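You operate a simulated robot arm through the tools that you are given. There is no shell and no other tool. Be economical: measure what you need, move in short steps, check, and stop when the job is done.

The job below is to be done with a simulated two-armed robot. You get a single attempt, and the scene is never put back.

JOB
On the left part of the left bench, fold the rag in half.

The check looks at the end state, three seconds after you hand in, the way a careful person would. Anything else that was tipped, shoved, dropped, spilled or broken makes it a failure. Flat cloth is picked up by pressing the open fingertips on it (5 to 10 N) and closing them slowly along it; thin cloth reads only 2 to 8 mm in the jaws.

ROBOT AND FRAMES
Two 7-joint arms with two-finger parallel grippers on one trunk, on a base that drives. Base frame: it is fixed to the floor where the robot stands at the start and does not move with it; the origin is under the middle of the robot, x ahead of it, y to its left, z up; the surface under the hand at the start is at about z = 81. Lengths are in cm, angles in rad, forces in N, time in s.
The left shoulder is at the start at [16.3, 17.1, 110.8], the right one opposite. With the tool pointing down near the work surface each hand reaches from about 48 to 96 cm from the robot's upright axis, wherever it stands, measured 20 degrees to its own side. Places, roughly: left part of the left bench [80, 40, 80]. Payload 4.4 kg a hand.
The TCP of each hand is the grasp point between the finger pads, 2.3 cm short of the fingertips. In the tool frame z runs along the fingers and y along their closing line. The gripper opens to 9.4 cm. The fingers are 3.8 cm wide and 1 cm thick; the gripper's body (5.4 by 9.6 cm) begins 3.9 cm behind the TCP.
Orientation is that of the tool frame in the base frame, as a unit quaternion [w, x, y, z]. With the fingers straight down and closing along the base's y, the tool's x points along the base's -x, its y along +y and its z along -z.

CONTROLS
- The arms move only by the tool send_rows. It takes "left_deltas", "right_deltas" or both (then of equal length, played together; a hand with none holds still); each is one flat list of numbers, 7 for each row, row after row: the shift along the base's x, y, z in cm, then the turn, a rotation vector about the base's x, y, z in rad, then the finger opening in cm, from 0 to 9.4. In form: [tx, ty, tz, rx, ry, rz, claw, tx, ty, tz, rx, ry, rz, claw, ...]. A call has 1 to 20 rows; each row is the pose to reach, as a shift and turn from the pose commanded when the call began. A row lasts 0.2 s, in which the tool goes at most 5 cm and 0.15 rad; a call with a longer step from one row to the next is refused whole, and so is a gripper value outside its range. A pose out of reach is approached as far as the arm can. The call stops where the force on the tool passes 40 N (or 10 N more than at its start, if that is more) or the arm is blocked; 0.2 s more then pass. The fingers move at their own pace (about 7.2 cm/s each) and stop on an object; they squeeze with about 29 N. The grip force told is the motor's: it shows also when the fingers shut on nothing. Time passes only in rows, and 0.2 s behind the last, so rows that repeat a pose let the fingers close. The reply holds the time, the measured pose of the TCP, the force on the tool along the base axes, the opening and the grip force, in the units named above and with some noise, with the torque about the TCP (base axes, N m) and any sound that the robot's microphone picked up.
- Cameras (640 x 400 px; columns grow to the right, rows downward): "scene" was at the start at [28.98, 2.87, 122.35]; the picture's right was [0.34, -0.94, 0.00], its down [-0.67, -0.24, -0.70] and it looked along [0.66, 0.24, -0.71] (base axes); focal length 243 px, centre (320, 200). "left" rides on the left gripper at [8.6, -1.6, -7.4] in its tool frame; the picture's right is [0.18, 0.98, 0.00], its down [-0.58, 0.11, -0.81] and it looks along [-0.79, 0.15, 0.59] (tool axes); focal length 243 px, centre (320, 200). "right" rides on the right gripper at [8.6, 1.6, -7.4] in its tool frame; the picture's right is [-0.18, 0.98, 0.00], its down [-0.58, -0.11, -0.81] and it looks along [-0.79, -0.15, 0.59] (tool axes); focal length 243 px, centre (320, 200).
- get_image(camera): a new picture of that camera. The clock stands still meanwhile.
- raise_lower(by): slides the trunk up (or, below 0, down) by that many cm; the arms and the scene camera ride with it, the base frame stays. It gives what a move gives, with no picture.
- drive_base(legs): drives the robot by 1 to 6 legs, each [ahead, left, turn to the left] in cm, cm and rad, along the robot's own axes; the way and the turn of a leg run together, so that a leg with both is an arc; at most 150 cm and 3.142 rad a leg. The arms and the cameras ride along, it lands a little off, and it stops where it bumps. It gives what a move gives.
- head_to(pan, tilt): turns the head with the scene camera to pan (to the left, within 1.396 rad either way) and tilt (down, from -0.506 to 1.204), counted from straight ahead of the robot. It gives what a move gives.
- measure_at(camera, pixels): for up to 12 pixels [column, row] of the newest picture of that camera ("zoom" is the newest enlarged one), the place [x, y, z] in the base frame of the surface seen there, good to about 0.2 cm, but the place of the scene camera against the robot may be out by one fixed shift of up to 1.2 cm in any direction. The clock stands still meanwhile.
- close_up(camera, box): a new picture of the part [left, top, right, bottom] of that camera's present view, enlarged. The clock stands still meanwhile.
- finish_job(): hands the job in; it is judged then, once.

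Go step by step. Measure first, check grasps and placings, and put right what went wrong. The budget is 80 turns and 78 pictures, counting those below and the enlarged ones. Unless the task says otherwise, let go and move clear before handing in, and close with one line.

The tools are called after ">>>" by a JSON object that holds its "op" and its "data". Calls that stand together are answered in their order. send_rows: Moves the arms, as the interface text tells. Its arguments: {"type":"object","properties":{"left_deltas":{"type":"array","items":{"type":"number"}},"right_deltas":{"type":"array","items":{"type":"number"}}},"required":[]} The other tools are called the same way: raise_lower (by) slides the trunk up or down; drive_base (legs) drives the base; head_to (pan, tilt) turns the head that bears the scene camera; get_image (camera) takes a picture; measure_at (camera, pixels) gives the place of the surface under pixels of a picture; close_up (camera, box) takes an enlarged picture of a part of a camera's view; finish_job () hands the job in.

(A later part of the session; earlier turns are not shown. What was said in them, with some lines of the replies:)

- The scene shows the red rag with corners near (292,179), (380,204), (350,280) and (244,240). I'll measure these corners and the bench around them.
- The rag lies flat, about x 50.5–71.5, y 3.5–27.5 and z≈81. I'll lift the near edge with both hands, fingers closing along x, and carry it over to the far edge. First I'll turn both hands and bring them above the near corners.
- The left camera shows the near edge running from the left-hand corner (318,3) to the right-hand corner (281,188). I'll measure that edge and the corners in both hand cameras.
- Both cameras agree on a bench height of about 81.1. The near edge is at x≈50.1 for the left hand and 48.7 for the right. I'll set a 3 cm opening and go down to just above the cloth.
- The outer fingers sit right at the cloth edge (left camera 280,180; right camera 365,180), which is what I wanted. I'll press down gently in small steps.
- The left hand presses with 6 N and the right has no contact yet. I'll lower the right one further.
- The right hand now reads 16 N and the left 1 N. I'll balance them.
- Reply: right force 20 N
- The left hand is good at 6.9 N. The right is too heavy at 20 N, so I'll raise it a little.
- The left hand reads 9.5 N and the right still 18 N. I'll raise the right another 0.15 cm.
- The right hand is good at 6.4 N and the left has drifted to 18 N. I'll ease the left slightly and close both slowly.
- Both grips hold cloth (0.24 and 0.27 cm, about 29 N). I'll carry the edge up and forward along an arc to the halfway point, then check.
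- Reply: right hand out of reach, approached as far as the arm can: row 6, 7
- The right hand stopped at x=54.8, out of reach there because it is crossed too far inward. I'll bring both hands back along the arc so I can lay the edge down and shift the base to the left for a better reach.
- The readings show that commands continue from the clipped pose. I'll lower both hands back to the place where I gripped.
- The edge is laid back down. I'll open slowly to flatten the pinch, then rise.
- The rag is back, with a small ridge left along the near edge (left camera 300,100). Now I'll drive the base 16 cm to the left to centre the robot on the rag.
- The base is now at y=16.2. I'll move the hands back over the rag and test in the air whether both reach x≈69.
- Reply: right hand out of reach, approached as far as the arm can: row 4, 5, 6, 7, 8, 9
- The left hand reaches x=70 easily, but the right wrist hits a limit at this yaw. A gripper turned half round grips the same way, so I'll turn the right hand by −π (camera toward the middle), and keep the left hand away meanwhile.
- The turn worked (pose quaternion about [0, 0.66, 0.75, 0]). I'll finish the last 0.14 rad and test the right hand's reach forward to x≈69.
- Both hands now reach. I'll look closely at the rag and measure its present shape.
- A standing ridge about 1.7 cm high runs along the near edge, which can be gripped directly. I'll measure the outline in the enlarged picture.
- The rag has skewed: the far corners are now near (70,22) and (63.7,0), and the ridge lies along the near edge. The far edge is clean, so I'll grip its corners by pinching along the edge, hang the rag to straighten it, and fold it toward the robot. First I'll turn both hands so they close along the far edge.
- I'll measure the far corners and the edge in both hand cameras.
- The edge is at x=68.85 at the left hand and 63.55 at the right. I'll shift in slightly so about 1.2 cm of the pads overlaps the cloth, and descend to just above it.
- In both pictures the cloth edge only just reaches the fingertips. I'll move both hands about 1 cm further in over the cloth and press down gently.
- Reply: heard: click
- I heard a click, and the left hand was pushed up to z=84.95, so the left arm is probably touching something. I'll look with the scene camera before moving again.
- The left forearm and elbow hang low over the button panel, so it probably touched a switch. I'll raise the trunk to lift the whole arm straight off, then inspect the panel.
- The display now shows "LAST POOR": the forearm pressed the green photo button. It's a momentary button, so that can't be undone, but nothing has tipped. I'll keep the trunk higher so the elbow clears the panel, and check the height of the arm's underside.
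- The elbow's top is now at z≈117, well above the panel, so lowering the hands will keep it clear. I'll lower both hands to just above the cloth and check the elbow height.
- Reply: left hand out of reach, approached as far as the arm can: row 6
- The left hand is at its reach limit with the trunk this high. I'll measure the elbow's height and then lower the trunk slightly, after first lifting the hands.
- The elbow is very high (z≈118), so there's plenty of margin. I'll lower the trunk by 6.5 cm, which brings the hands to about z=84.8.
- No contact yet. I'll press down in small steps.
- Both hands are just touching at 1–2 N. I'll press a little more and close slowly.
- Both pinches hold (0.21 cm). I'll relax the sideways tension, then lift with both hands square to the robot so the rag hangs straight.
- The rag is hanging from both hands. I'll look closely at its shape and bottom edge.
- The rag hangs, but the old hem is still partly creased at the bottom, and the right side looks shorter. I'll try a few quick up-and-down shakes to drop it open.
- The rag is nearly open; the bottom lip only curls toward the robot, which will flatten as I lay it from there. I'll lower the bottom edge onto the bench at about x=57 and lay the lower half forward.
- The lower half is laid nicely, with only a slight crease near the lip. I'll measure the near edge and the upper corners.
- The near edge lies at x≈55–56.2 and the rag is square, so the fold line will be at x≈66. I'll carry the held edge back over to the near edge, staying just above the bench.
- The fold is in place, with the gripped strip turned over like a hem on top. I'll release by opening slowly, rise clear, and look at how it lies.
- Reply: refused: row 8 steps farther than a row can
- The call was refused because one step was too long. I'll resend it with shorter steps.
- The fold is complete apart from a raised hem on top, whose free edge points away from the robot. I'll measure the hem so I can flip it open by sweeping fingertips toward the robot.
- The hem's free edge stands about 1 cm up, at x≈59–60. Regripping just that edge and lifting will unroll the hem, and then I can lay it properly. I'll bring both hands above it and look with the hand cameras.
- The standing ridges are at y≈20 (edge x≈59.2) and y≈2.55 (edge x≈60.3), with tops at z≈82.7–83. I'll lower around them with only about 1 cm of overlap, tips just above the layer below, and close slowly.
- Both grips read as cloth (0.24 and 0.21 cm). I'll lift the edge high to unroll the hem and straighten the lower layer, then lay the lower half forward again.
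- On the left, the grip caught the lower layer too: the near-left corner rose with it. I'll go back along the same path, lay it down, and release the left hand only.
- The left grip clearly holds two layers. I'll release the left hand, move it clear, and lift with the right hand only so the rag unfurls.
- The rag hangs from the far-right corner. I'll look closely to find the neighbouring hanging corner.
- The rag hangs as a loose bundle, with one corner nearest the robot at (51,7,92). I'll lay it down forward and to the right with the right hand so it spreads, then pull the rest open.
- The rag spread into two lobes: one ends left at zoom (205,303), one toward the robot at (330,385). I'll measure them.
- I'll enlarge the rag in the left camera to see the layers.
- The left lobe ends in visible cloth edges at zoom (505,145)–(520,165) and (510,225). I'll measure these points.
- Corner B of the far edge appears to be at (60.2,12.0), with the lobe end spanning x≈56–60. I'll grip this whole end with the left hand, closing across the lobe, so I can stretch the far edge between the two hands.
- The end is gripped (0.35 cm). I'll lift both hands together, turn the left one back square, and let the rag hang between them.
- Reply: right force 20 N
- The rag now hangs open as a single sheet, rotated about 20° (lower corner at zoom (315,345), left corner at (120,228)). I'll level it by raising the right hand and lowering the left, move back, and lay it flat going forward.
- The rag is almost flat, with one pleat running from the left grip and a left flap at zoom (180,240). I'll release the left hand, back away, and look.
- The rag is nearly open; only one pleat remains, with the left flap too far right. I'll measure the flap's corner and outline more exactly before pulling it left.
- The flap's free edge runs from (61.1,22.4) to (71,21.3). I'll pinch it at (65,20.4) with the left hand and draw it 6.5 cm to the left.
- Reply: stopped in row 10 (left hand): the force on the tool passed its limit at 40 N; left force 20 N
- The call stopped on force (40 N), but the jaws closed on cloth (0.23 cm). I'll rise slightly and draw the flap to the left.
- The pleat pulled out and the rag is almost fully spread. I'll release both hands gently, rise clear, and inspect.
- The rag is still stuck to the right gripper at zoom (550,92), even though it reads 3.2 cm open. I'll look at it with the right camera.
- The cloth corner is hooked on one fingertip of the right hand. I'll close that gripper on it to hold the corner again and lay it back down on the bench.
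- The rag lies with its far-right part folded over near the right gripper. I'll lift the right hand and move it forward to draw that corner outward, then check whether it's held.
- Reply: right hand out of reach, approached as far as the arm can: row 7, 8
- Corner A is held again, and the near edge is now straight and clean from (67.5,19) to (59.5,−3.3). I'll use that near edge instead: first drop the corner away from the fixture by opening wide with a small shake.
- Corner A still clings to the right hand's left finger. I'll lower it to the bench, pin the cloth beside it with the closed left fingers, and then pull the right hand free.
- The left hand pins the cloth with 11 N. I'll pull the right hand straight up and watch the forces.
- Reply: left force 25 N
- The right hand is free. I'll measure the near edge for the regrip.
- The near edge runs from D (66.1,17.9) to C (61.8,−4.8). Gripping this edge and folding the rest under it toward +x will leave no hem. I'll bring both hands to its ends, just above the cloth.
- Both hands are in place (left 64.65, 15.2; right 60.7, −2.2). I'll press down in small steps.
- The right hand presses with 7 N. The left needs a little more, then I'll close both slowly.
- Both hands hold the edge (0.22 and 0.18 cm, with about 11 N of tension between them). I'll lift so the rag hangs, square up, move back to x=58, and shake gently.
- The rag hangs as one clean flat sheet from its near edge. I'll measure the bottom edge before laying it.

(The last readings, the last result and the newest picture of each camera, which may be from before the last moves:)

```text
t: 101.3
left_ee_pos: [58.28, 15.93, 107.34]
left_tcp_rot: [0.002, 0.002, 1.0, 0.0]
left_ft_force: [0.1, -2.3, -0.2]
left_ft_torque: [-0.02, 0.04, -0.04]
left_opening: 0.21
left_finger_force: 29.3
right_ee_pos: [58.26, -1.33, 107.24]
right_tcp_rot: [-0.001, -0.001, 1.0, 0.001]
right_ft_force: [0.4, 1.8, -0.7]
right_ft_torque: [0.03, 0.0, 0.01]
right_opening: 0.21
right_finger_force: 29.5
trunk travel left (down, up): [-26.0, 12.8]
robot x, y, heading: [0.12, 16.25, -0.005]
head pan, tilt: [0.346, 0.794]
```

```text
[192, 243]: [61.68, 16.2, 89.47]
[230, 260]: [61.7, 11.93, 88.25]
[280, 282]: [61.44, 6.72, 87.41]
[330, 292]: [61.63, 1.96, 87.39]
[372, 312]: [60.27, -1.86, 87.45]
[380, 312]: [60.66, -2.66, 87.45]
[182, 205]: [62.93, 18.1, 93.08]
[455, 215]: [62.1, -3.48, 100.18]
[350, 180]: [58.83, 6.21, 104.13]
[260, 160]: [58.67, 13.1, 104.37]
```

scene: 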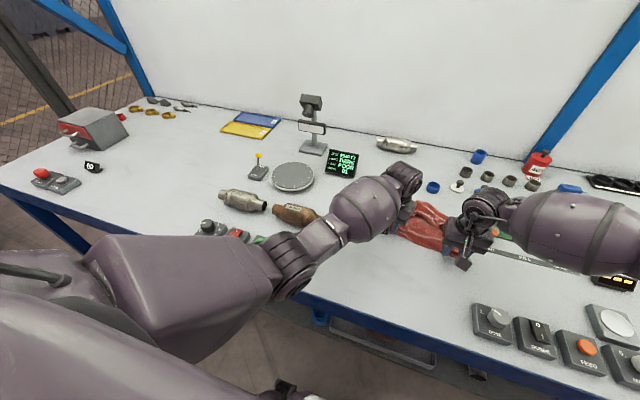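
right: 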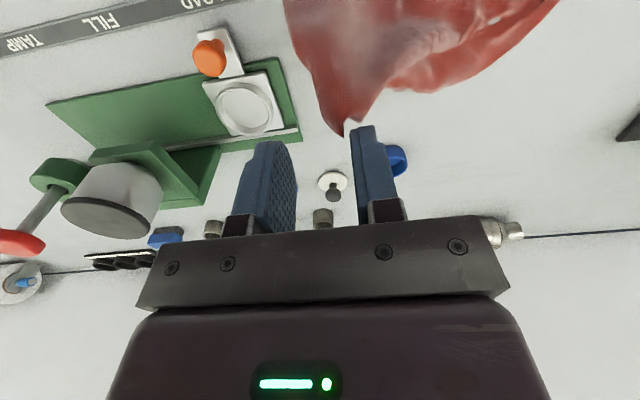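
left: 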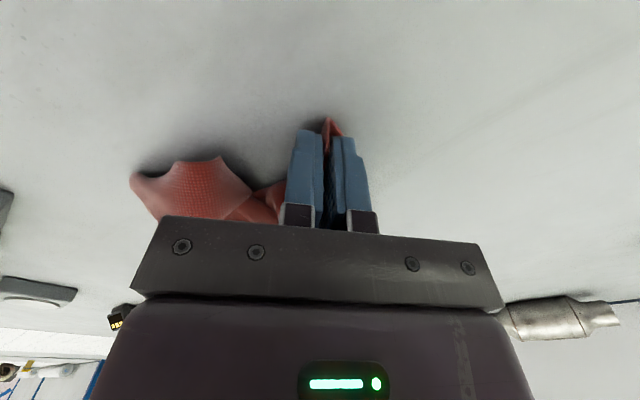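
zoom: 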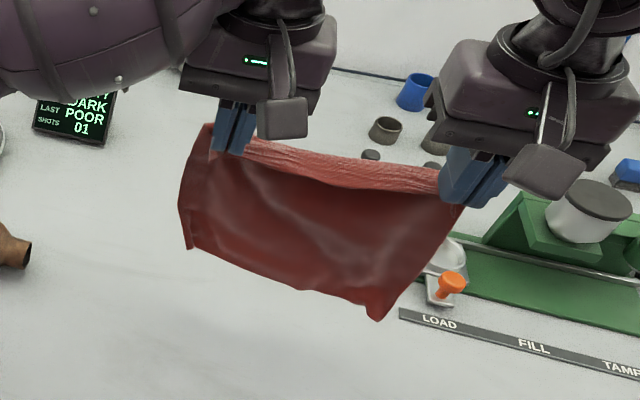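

The sheet is about 21.5 cm long, and its bottom edge will touch after 6 cm of lowering. I'll set the bottom edge down at x≈58, lay half forward to x≈68.5, and bring the held edge back over to x≈58.

>>> {"op": "send_rows", "data": {"left_deltas": [-1.5, 0, -3, 0, 0, 0, 0, -3, 0, -5, 0, 0, 0, 0, -3.3, 0, -6.3, 0, 0, 0, 0, -2.2, 0, -7.3, 0, 0, 0, 0, -1.2, 0, -8.3, 0, 0, 0, 0, -0.1, 0, -9.3, 0, 0, 0, 0, 1, 0, -10.3, 0, 0, 0, 0, 2, 0, -11.3, 0, 0, 0, 0, 3.1, 0, -12.3, 0, 0, 0, 0, 4.2, 0, -13.3, 0, 0, 0, 0, 5.2, 0, -14.3, 0, 0, 0, 0, 6.3, 0, -15.3, 0, 0, 0, 0, 7.3, 0, -16.3, 0, 0, 0, 0, 5.3, 0, -16.5, 0, 0, 0, 0, 3.2, 0, -16.9, 0, 0, 0, 0, 1.7, 0, -18.2, 0, 0, 0, 0, 0.4, 0, -19.7, 0, 0, 0, 0, -0.4, 0, -21.7, 0, 0, 0, 0, -0.6, 0, -22.9, 0, 0, 0, 0], "right_deltas": [-1.5, 0, -3, 0, 0, 0, 0, -3, 0, -5, 0, 0, 0, 0, -3.3, 0, -6.3, 0, 0, 0, 0, -2.2, 0, -7.3, 0, 0, 0, 0, -1.2, 0, -8.3, 0, 0, 0, 0, -0.1, 0, -9.3, 0, 0, 0, 0, 1, 0, -10.3, 0, 0, 0, 0, 2, 0, -11.3, 0, 0, 0, 0, 3.1, 0, -12.3, 0, 0, 0, 0, 4.2, 0, -13.3, 0, 0, 0, 0, 5.2, 0, -14.3, 0, 0, 0, 0, 6.3, 0, -15.3, 0, 0, 0, 0, 7.3, 0, -16.3, 0, 0, 0, 0, 5.3, 0, -16.5, 0, 0, 0, 0, 3.2, 0, -16.9, 0, 0, 0, 0, 1.7, 0, -18.2, 0, 0, 0, 0, 0.4, 0, -19.7, 0, 0, 0, 0, -0.4, 0, -21.7, 0, 0, 0, 0, -0.6, 0, -22.9, 0, 0, 0, 0]}}

>>> {"op": "close_up", "data": {"camera": "scene", "box": [340, 160, 520, 290]}}

```text
t: 105.3
left_ee_pos: [57.55, 15.66, 84.39]
left_tcp_rot: [0.003, 0.001, 1.0, 0.0]
left_ft_force: [0.0, -0.2, -0.1]
left_ft_torque: [-0.03, 0.02, -0.04]
left_opening: 0.19
left_finger_force: 29.6
right_ee_pos: [57.53, -1.28, 84.32]
right_tcp_rot: [0.0, -0.002, 1.0, 0.0]
right_ft_force: [-0.8, 1.5, -0.2]
right_ft_torque: [0.01, 0.04, 0.02]
right_opening: 0.21
right_finger_force: 28.8
trunk travel left (down, up): [-26.0, 12.8]
robot x, y, heading: [0.1, 16.29, -0.0]
head pan, tilt: [0.346, 0.794]
```

```text
3.08 times, centred on (430, 225) of scene
```

zoom: 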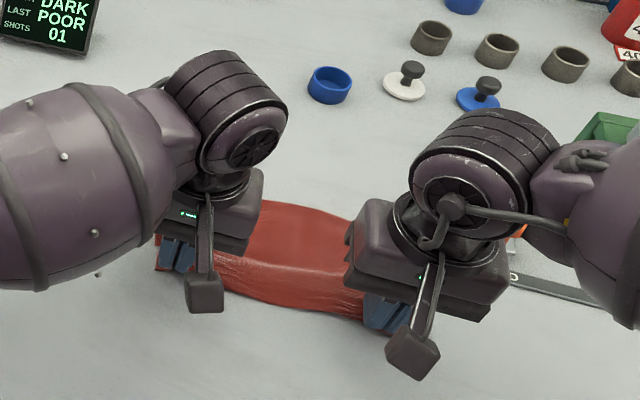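

The fold looks good: one clean top layer, with its edge at zoom (290,305). I'll measure the edges before releasing.

>>> {"op": "measure_at", "data": {"camera": "zoom", "pixels": [[240, 290], [270, 300], [300, 307], [340, 315], [290, 205], [320, 210], [350, 222], [158, 262], [300, 250], [260, 285], [300, 290], [270, 315]]}}

```text
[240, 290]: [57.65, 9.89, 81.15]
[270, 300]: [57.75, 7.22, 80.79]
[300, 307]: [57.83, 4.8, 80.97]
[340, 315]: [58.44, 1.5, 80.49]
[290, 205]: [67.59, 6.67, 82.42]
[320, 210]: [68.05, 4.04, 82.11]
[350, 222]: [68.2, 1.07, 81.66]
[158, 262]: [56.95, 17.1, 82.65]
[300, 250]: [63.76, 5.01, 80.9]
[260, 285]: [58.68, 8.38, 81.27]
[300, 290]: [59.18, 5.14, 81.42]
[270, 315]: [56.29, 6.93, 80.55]
```

The top edge is at x≈57.7, directly over the bottom edge, and the fold line is at x≈68. I'll release the right hand first, opening slowly on the bench while the left holds, then rise straight up.

>>> {"op": "send_rows", "data": {"left_deltas": [0, 0, -0.4, 0, 0, 0, 0, 0, 0, -0.7, 0, 0, 0, 0, 0, 0, -0.8, 0, 0, 0, 0, 0, 0, -0.8, 0, 0, 0, 0, 0, 0, -0.8, 0, 0, 0, 0, 0, 0, -0.8, 0, 0, 0, 0, 0, 0, -0.8, 0, 0, 0, 0, 0, 0, -0.8, 0, 0, 0, 0, 0, 0, -0.8, 0, 0, 0, 0, 0, 0, -0.8, 0, 0, 0, 0, 0, 0, -0.8, 0, 0, 0, 0], "right_deltas": [0, 0, -0.4, 0, 0, 0, 0, 0, 0, -0.7, 0, 0, 0, 0, 0, 0, -0.75, 0, 0, 0, 0.8, 0, 0, -0.75, 0, 0, 0, 1.6, 0, 0, -0.75, 0, 0, 0, 2.4, 0, 0, -0.75, 0, 0, 0, 3.0, 0, 0, -0.5, 0, 0, 0, 3.0, 0, 0, -0.2, 0, 0, 0, 2.8, 0, 0, 0.5, 0, 0, 0, 2.8, 0, 0, 1.5, 0, 0, 0, 2.8, 0, 0, 3, 0, 0, 0, 2.8]}}

>>> {"op": "get_image", "data": {"camera": "right"}}

```text
t: 107.7
left_ee_pos: [57.49, 15.64, 83.58]
left_tcp_rot: [0.002, 0.002, 1.0, 0.0]
left_ft_force: [-0.1, 0.5, 2.8]
left_ft_torque: [0.04, -0.04, -0.01]
left_opening: 0.23
left_finger_force: 29.0
right_ee_pos: [57.51, -1.24, 87.42]
right_tcp_rot: [0.0, -0.002, 1.0, 0.0]
right_ft_force: [-0.5, -0.7, 0.5]
right_ft_torque: [0.01, -0.01, -0.01]
right_opening: 2.82
right_finger_force: 0.1
trunk travel left (down, up): [-26.0, 12.8]
robot x, y, heading: [0.39, 15.97, -0.002]
head pan, tilt: [0.346, 0.794]
```

```text
3 pictures are left
5 turns are left
```

right: 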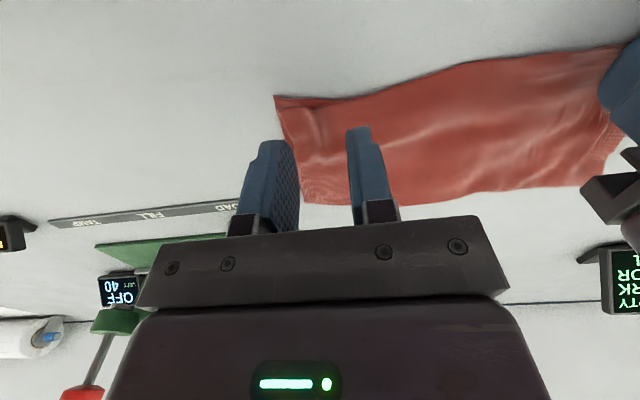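

The right hand came away cleanly and the rag lies folded and flat. I'll release the left hand the same way while the right moves clear.

>>> {"op": "send_rows", "data": {"left_deltas": [0, 0, 0, 0, 0, 0, 0.8, 0, 0, 0, 0, 0, 0, 1.6, 0, 0, 0, 0, 0, 0, 2.4, 0, 0, 0, 0, 0, 0, 3.0, 0, 0, 0.3, 0, 0, 0, 3.0, 0, 0, 0.6, 0, 0, 0, 2.8, 0, 0, 1.3, 0, 0, 0, 2.8, 0, 0, 2.3, 0, 0, 0, 2.8, 0, 0, 4, 0, 0, 0, 2.8], "right_deltas": [0, 0, 2, 0, 0, 0, 2.8, 0, 0, 4, 0, 0, 0, 2.8, 0, 0, 6, 0, 0, 0, 2.8, 0, 0, 8, 0, 0, 0, 2.8, 0, 0, 10, 0, 0, 0, 2.8, 0, 0, 12, 0, 0, 0, 2.8, 0, -2, 13, 0, 0, 0, 2.8, 0, -4, 14, 0, 0, 0, 2.8, 0, -6, 14, 0, 0, 0, 2.8]}}

>>> {"op": "get_image", "data": {"camera": "left"}}

```text
t: 109.7
left_ee_pos: [57.37, 15.72, 87.46]
left_tcp_rot: [0.003, 0.002, 1.0, 0.001]
left_ft_force: [0.1, -0.9, 0.0]
left_ft_torque: [-0.01, -0.01, 0.0]
left_opening: 2.79
left_finger_force: 0.1
right_ee_pos: [57.42, -7.39, 101.39]
right_tcp_rot: [0.001, -0.002, 1.0, 0.0]
right_ft_force: [0.4, -0.9, -0.1]
right_ft_torque: [0.0, -0.03, 0.02]
right_opening: 2.81
right_finger_force: 0.1
trunk travel left (down, up): [-26.0, 12.8]
robot x, y, heading: [-0.15, 16.13, -0.006]
head pan, tilt: [0.346, 0.794]
```

```text
2 pictures are left
4 turns are left
```

left: 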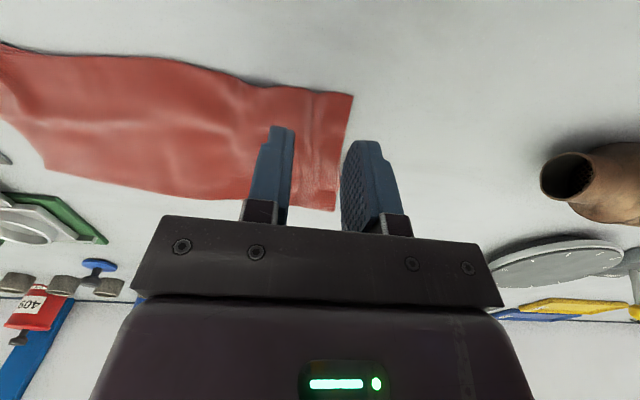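

The left hand is free as well and the rag stays flat. I'll raise it clear and take a last look.

>>> {"op": "send_rows", "data": {"left_deltas": [0, 0, 2, 0, 0, 0, 2.8, 0, 0, 4, 0, 0, 0, 2.8, 0, 0, 7, 0, 0, 0, 2.8, 0, 0, 10, 0, 0, 0, 2.8, 0, 1, 13, 0, 0, 0, 2.8, 0, 4, 14, 0, 0, 0, 2.8, 0, 7, 14, 0, 0, 0, 2.8]}}

>>> {"op": "get_image", "data": {"camera": "scene"}}

```text
t: 111.3
left_ee_pos: [57.45, 22.88, 101.67]
left_tcp_rot: [0.002, 0.002, 1.0, 0.0]
left_ft_force: [-0.6, 0.5, -0.9]
left_ft_torque: [0.01, 0.01, 0.01]
left_opening: 2.82
left_finger_force: 0.1
right_ee_pos: [57.49, -7.22, 101.27]
right_tcp_rot: [0.0, -0.002, 1.0, 0.0]
right_ft_force: [-0.7, 0.7, 0.5]
right_ft_torque: [0.01, 0.01, -0.04]
right_opening: 2.8
right_finger_force: 0.0
trunk travel left (down, up): [-26.0, 12.8]
robot x, y, heading: [0.13, 16.34, -0.005]
head pan, tilt: [0.346, 0.794]
```

```text
1 pictures are left
3 turns are left
```

scene: 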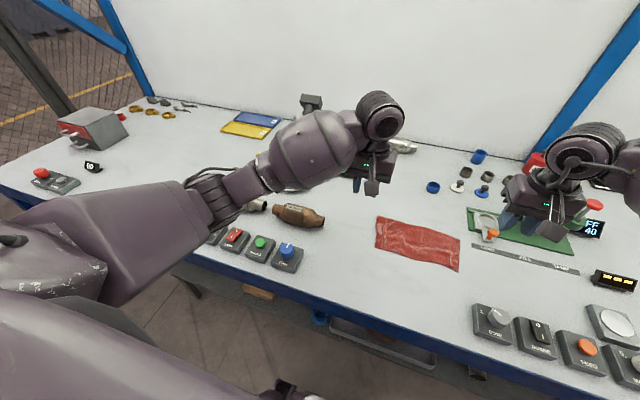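

The rag lies folded in half as a neat strip at (375–460, 218–270), both hands are clear, and nothing around it has tipped or moved. I'm handing in.

>>> {"op": "finish_job", "data": {}}

```text
The job is handed in.
```

The rag is folded in half on the left part of the left bench and both hands are clear. During the work the left forearm pressed the green photo button once, so the display now reads "LAST POOR" and "SHOTS 01", and that can't be undone.
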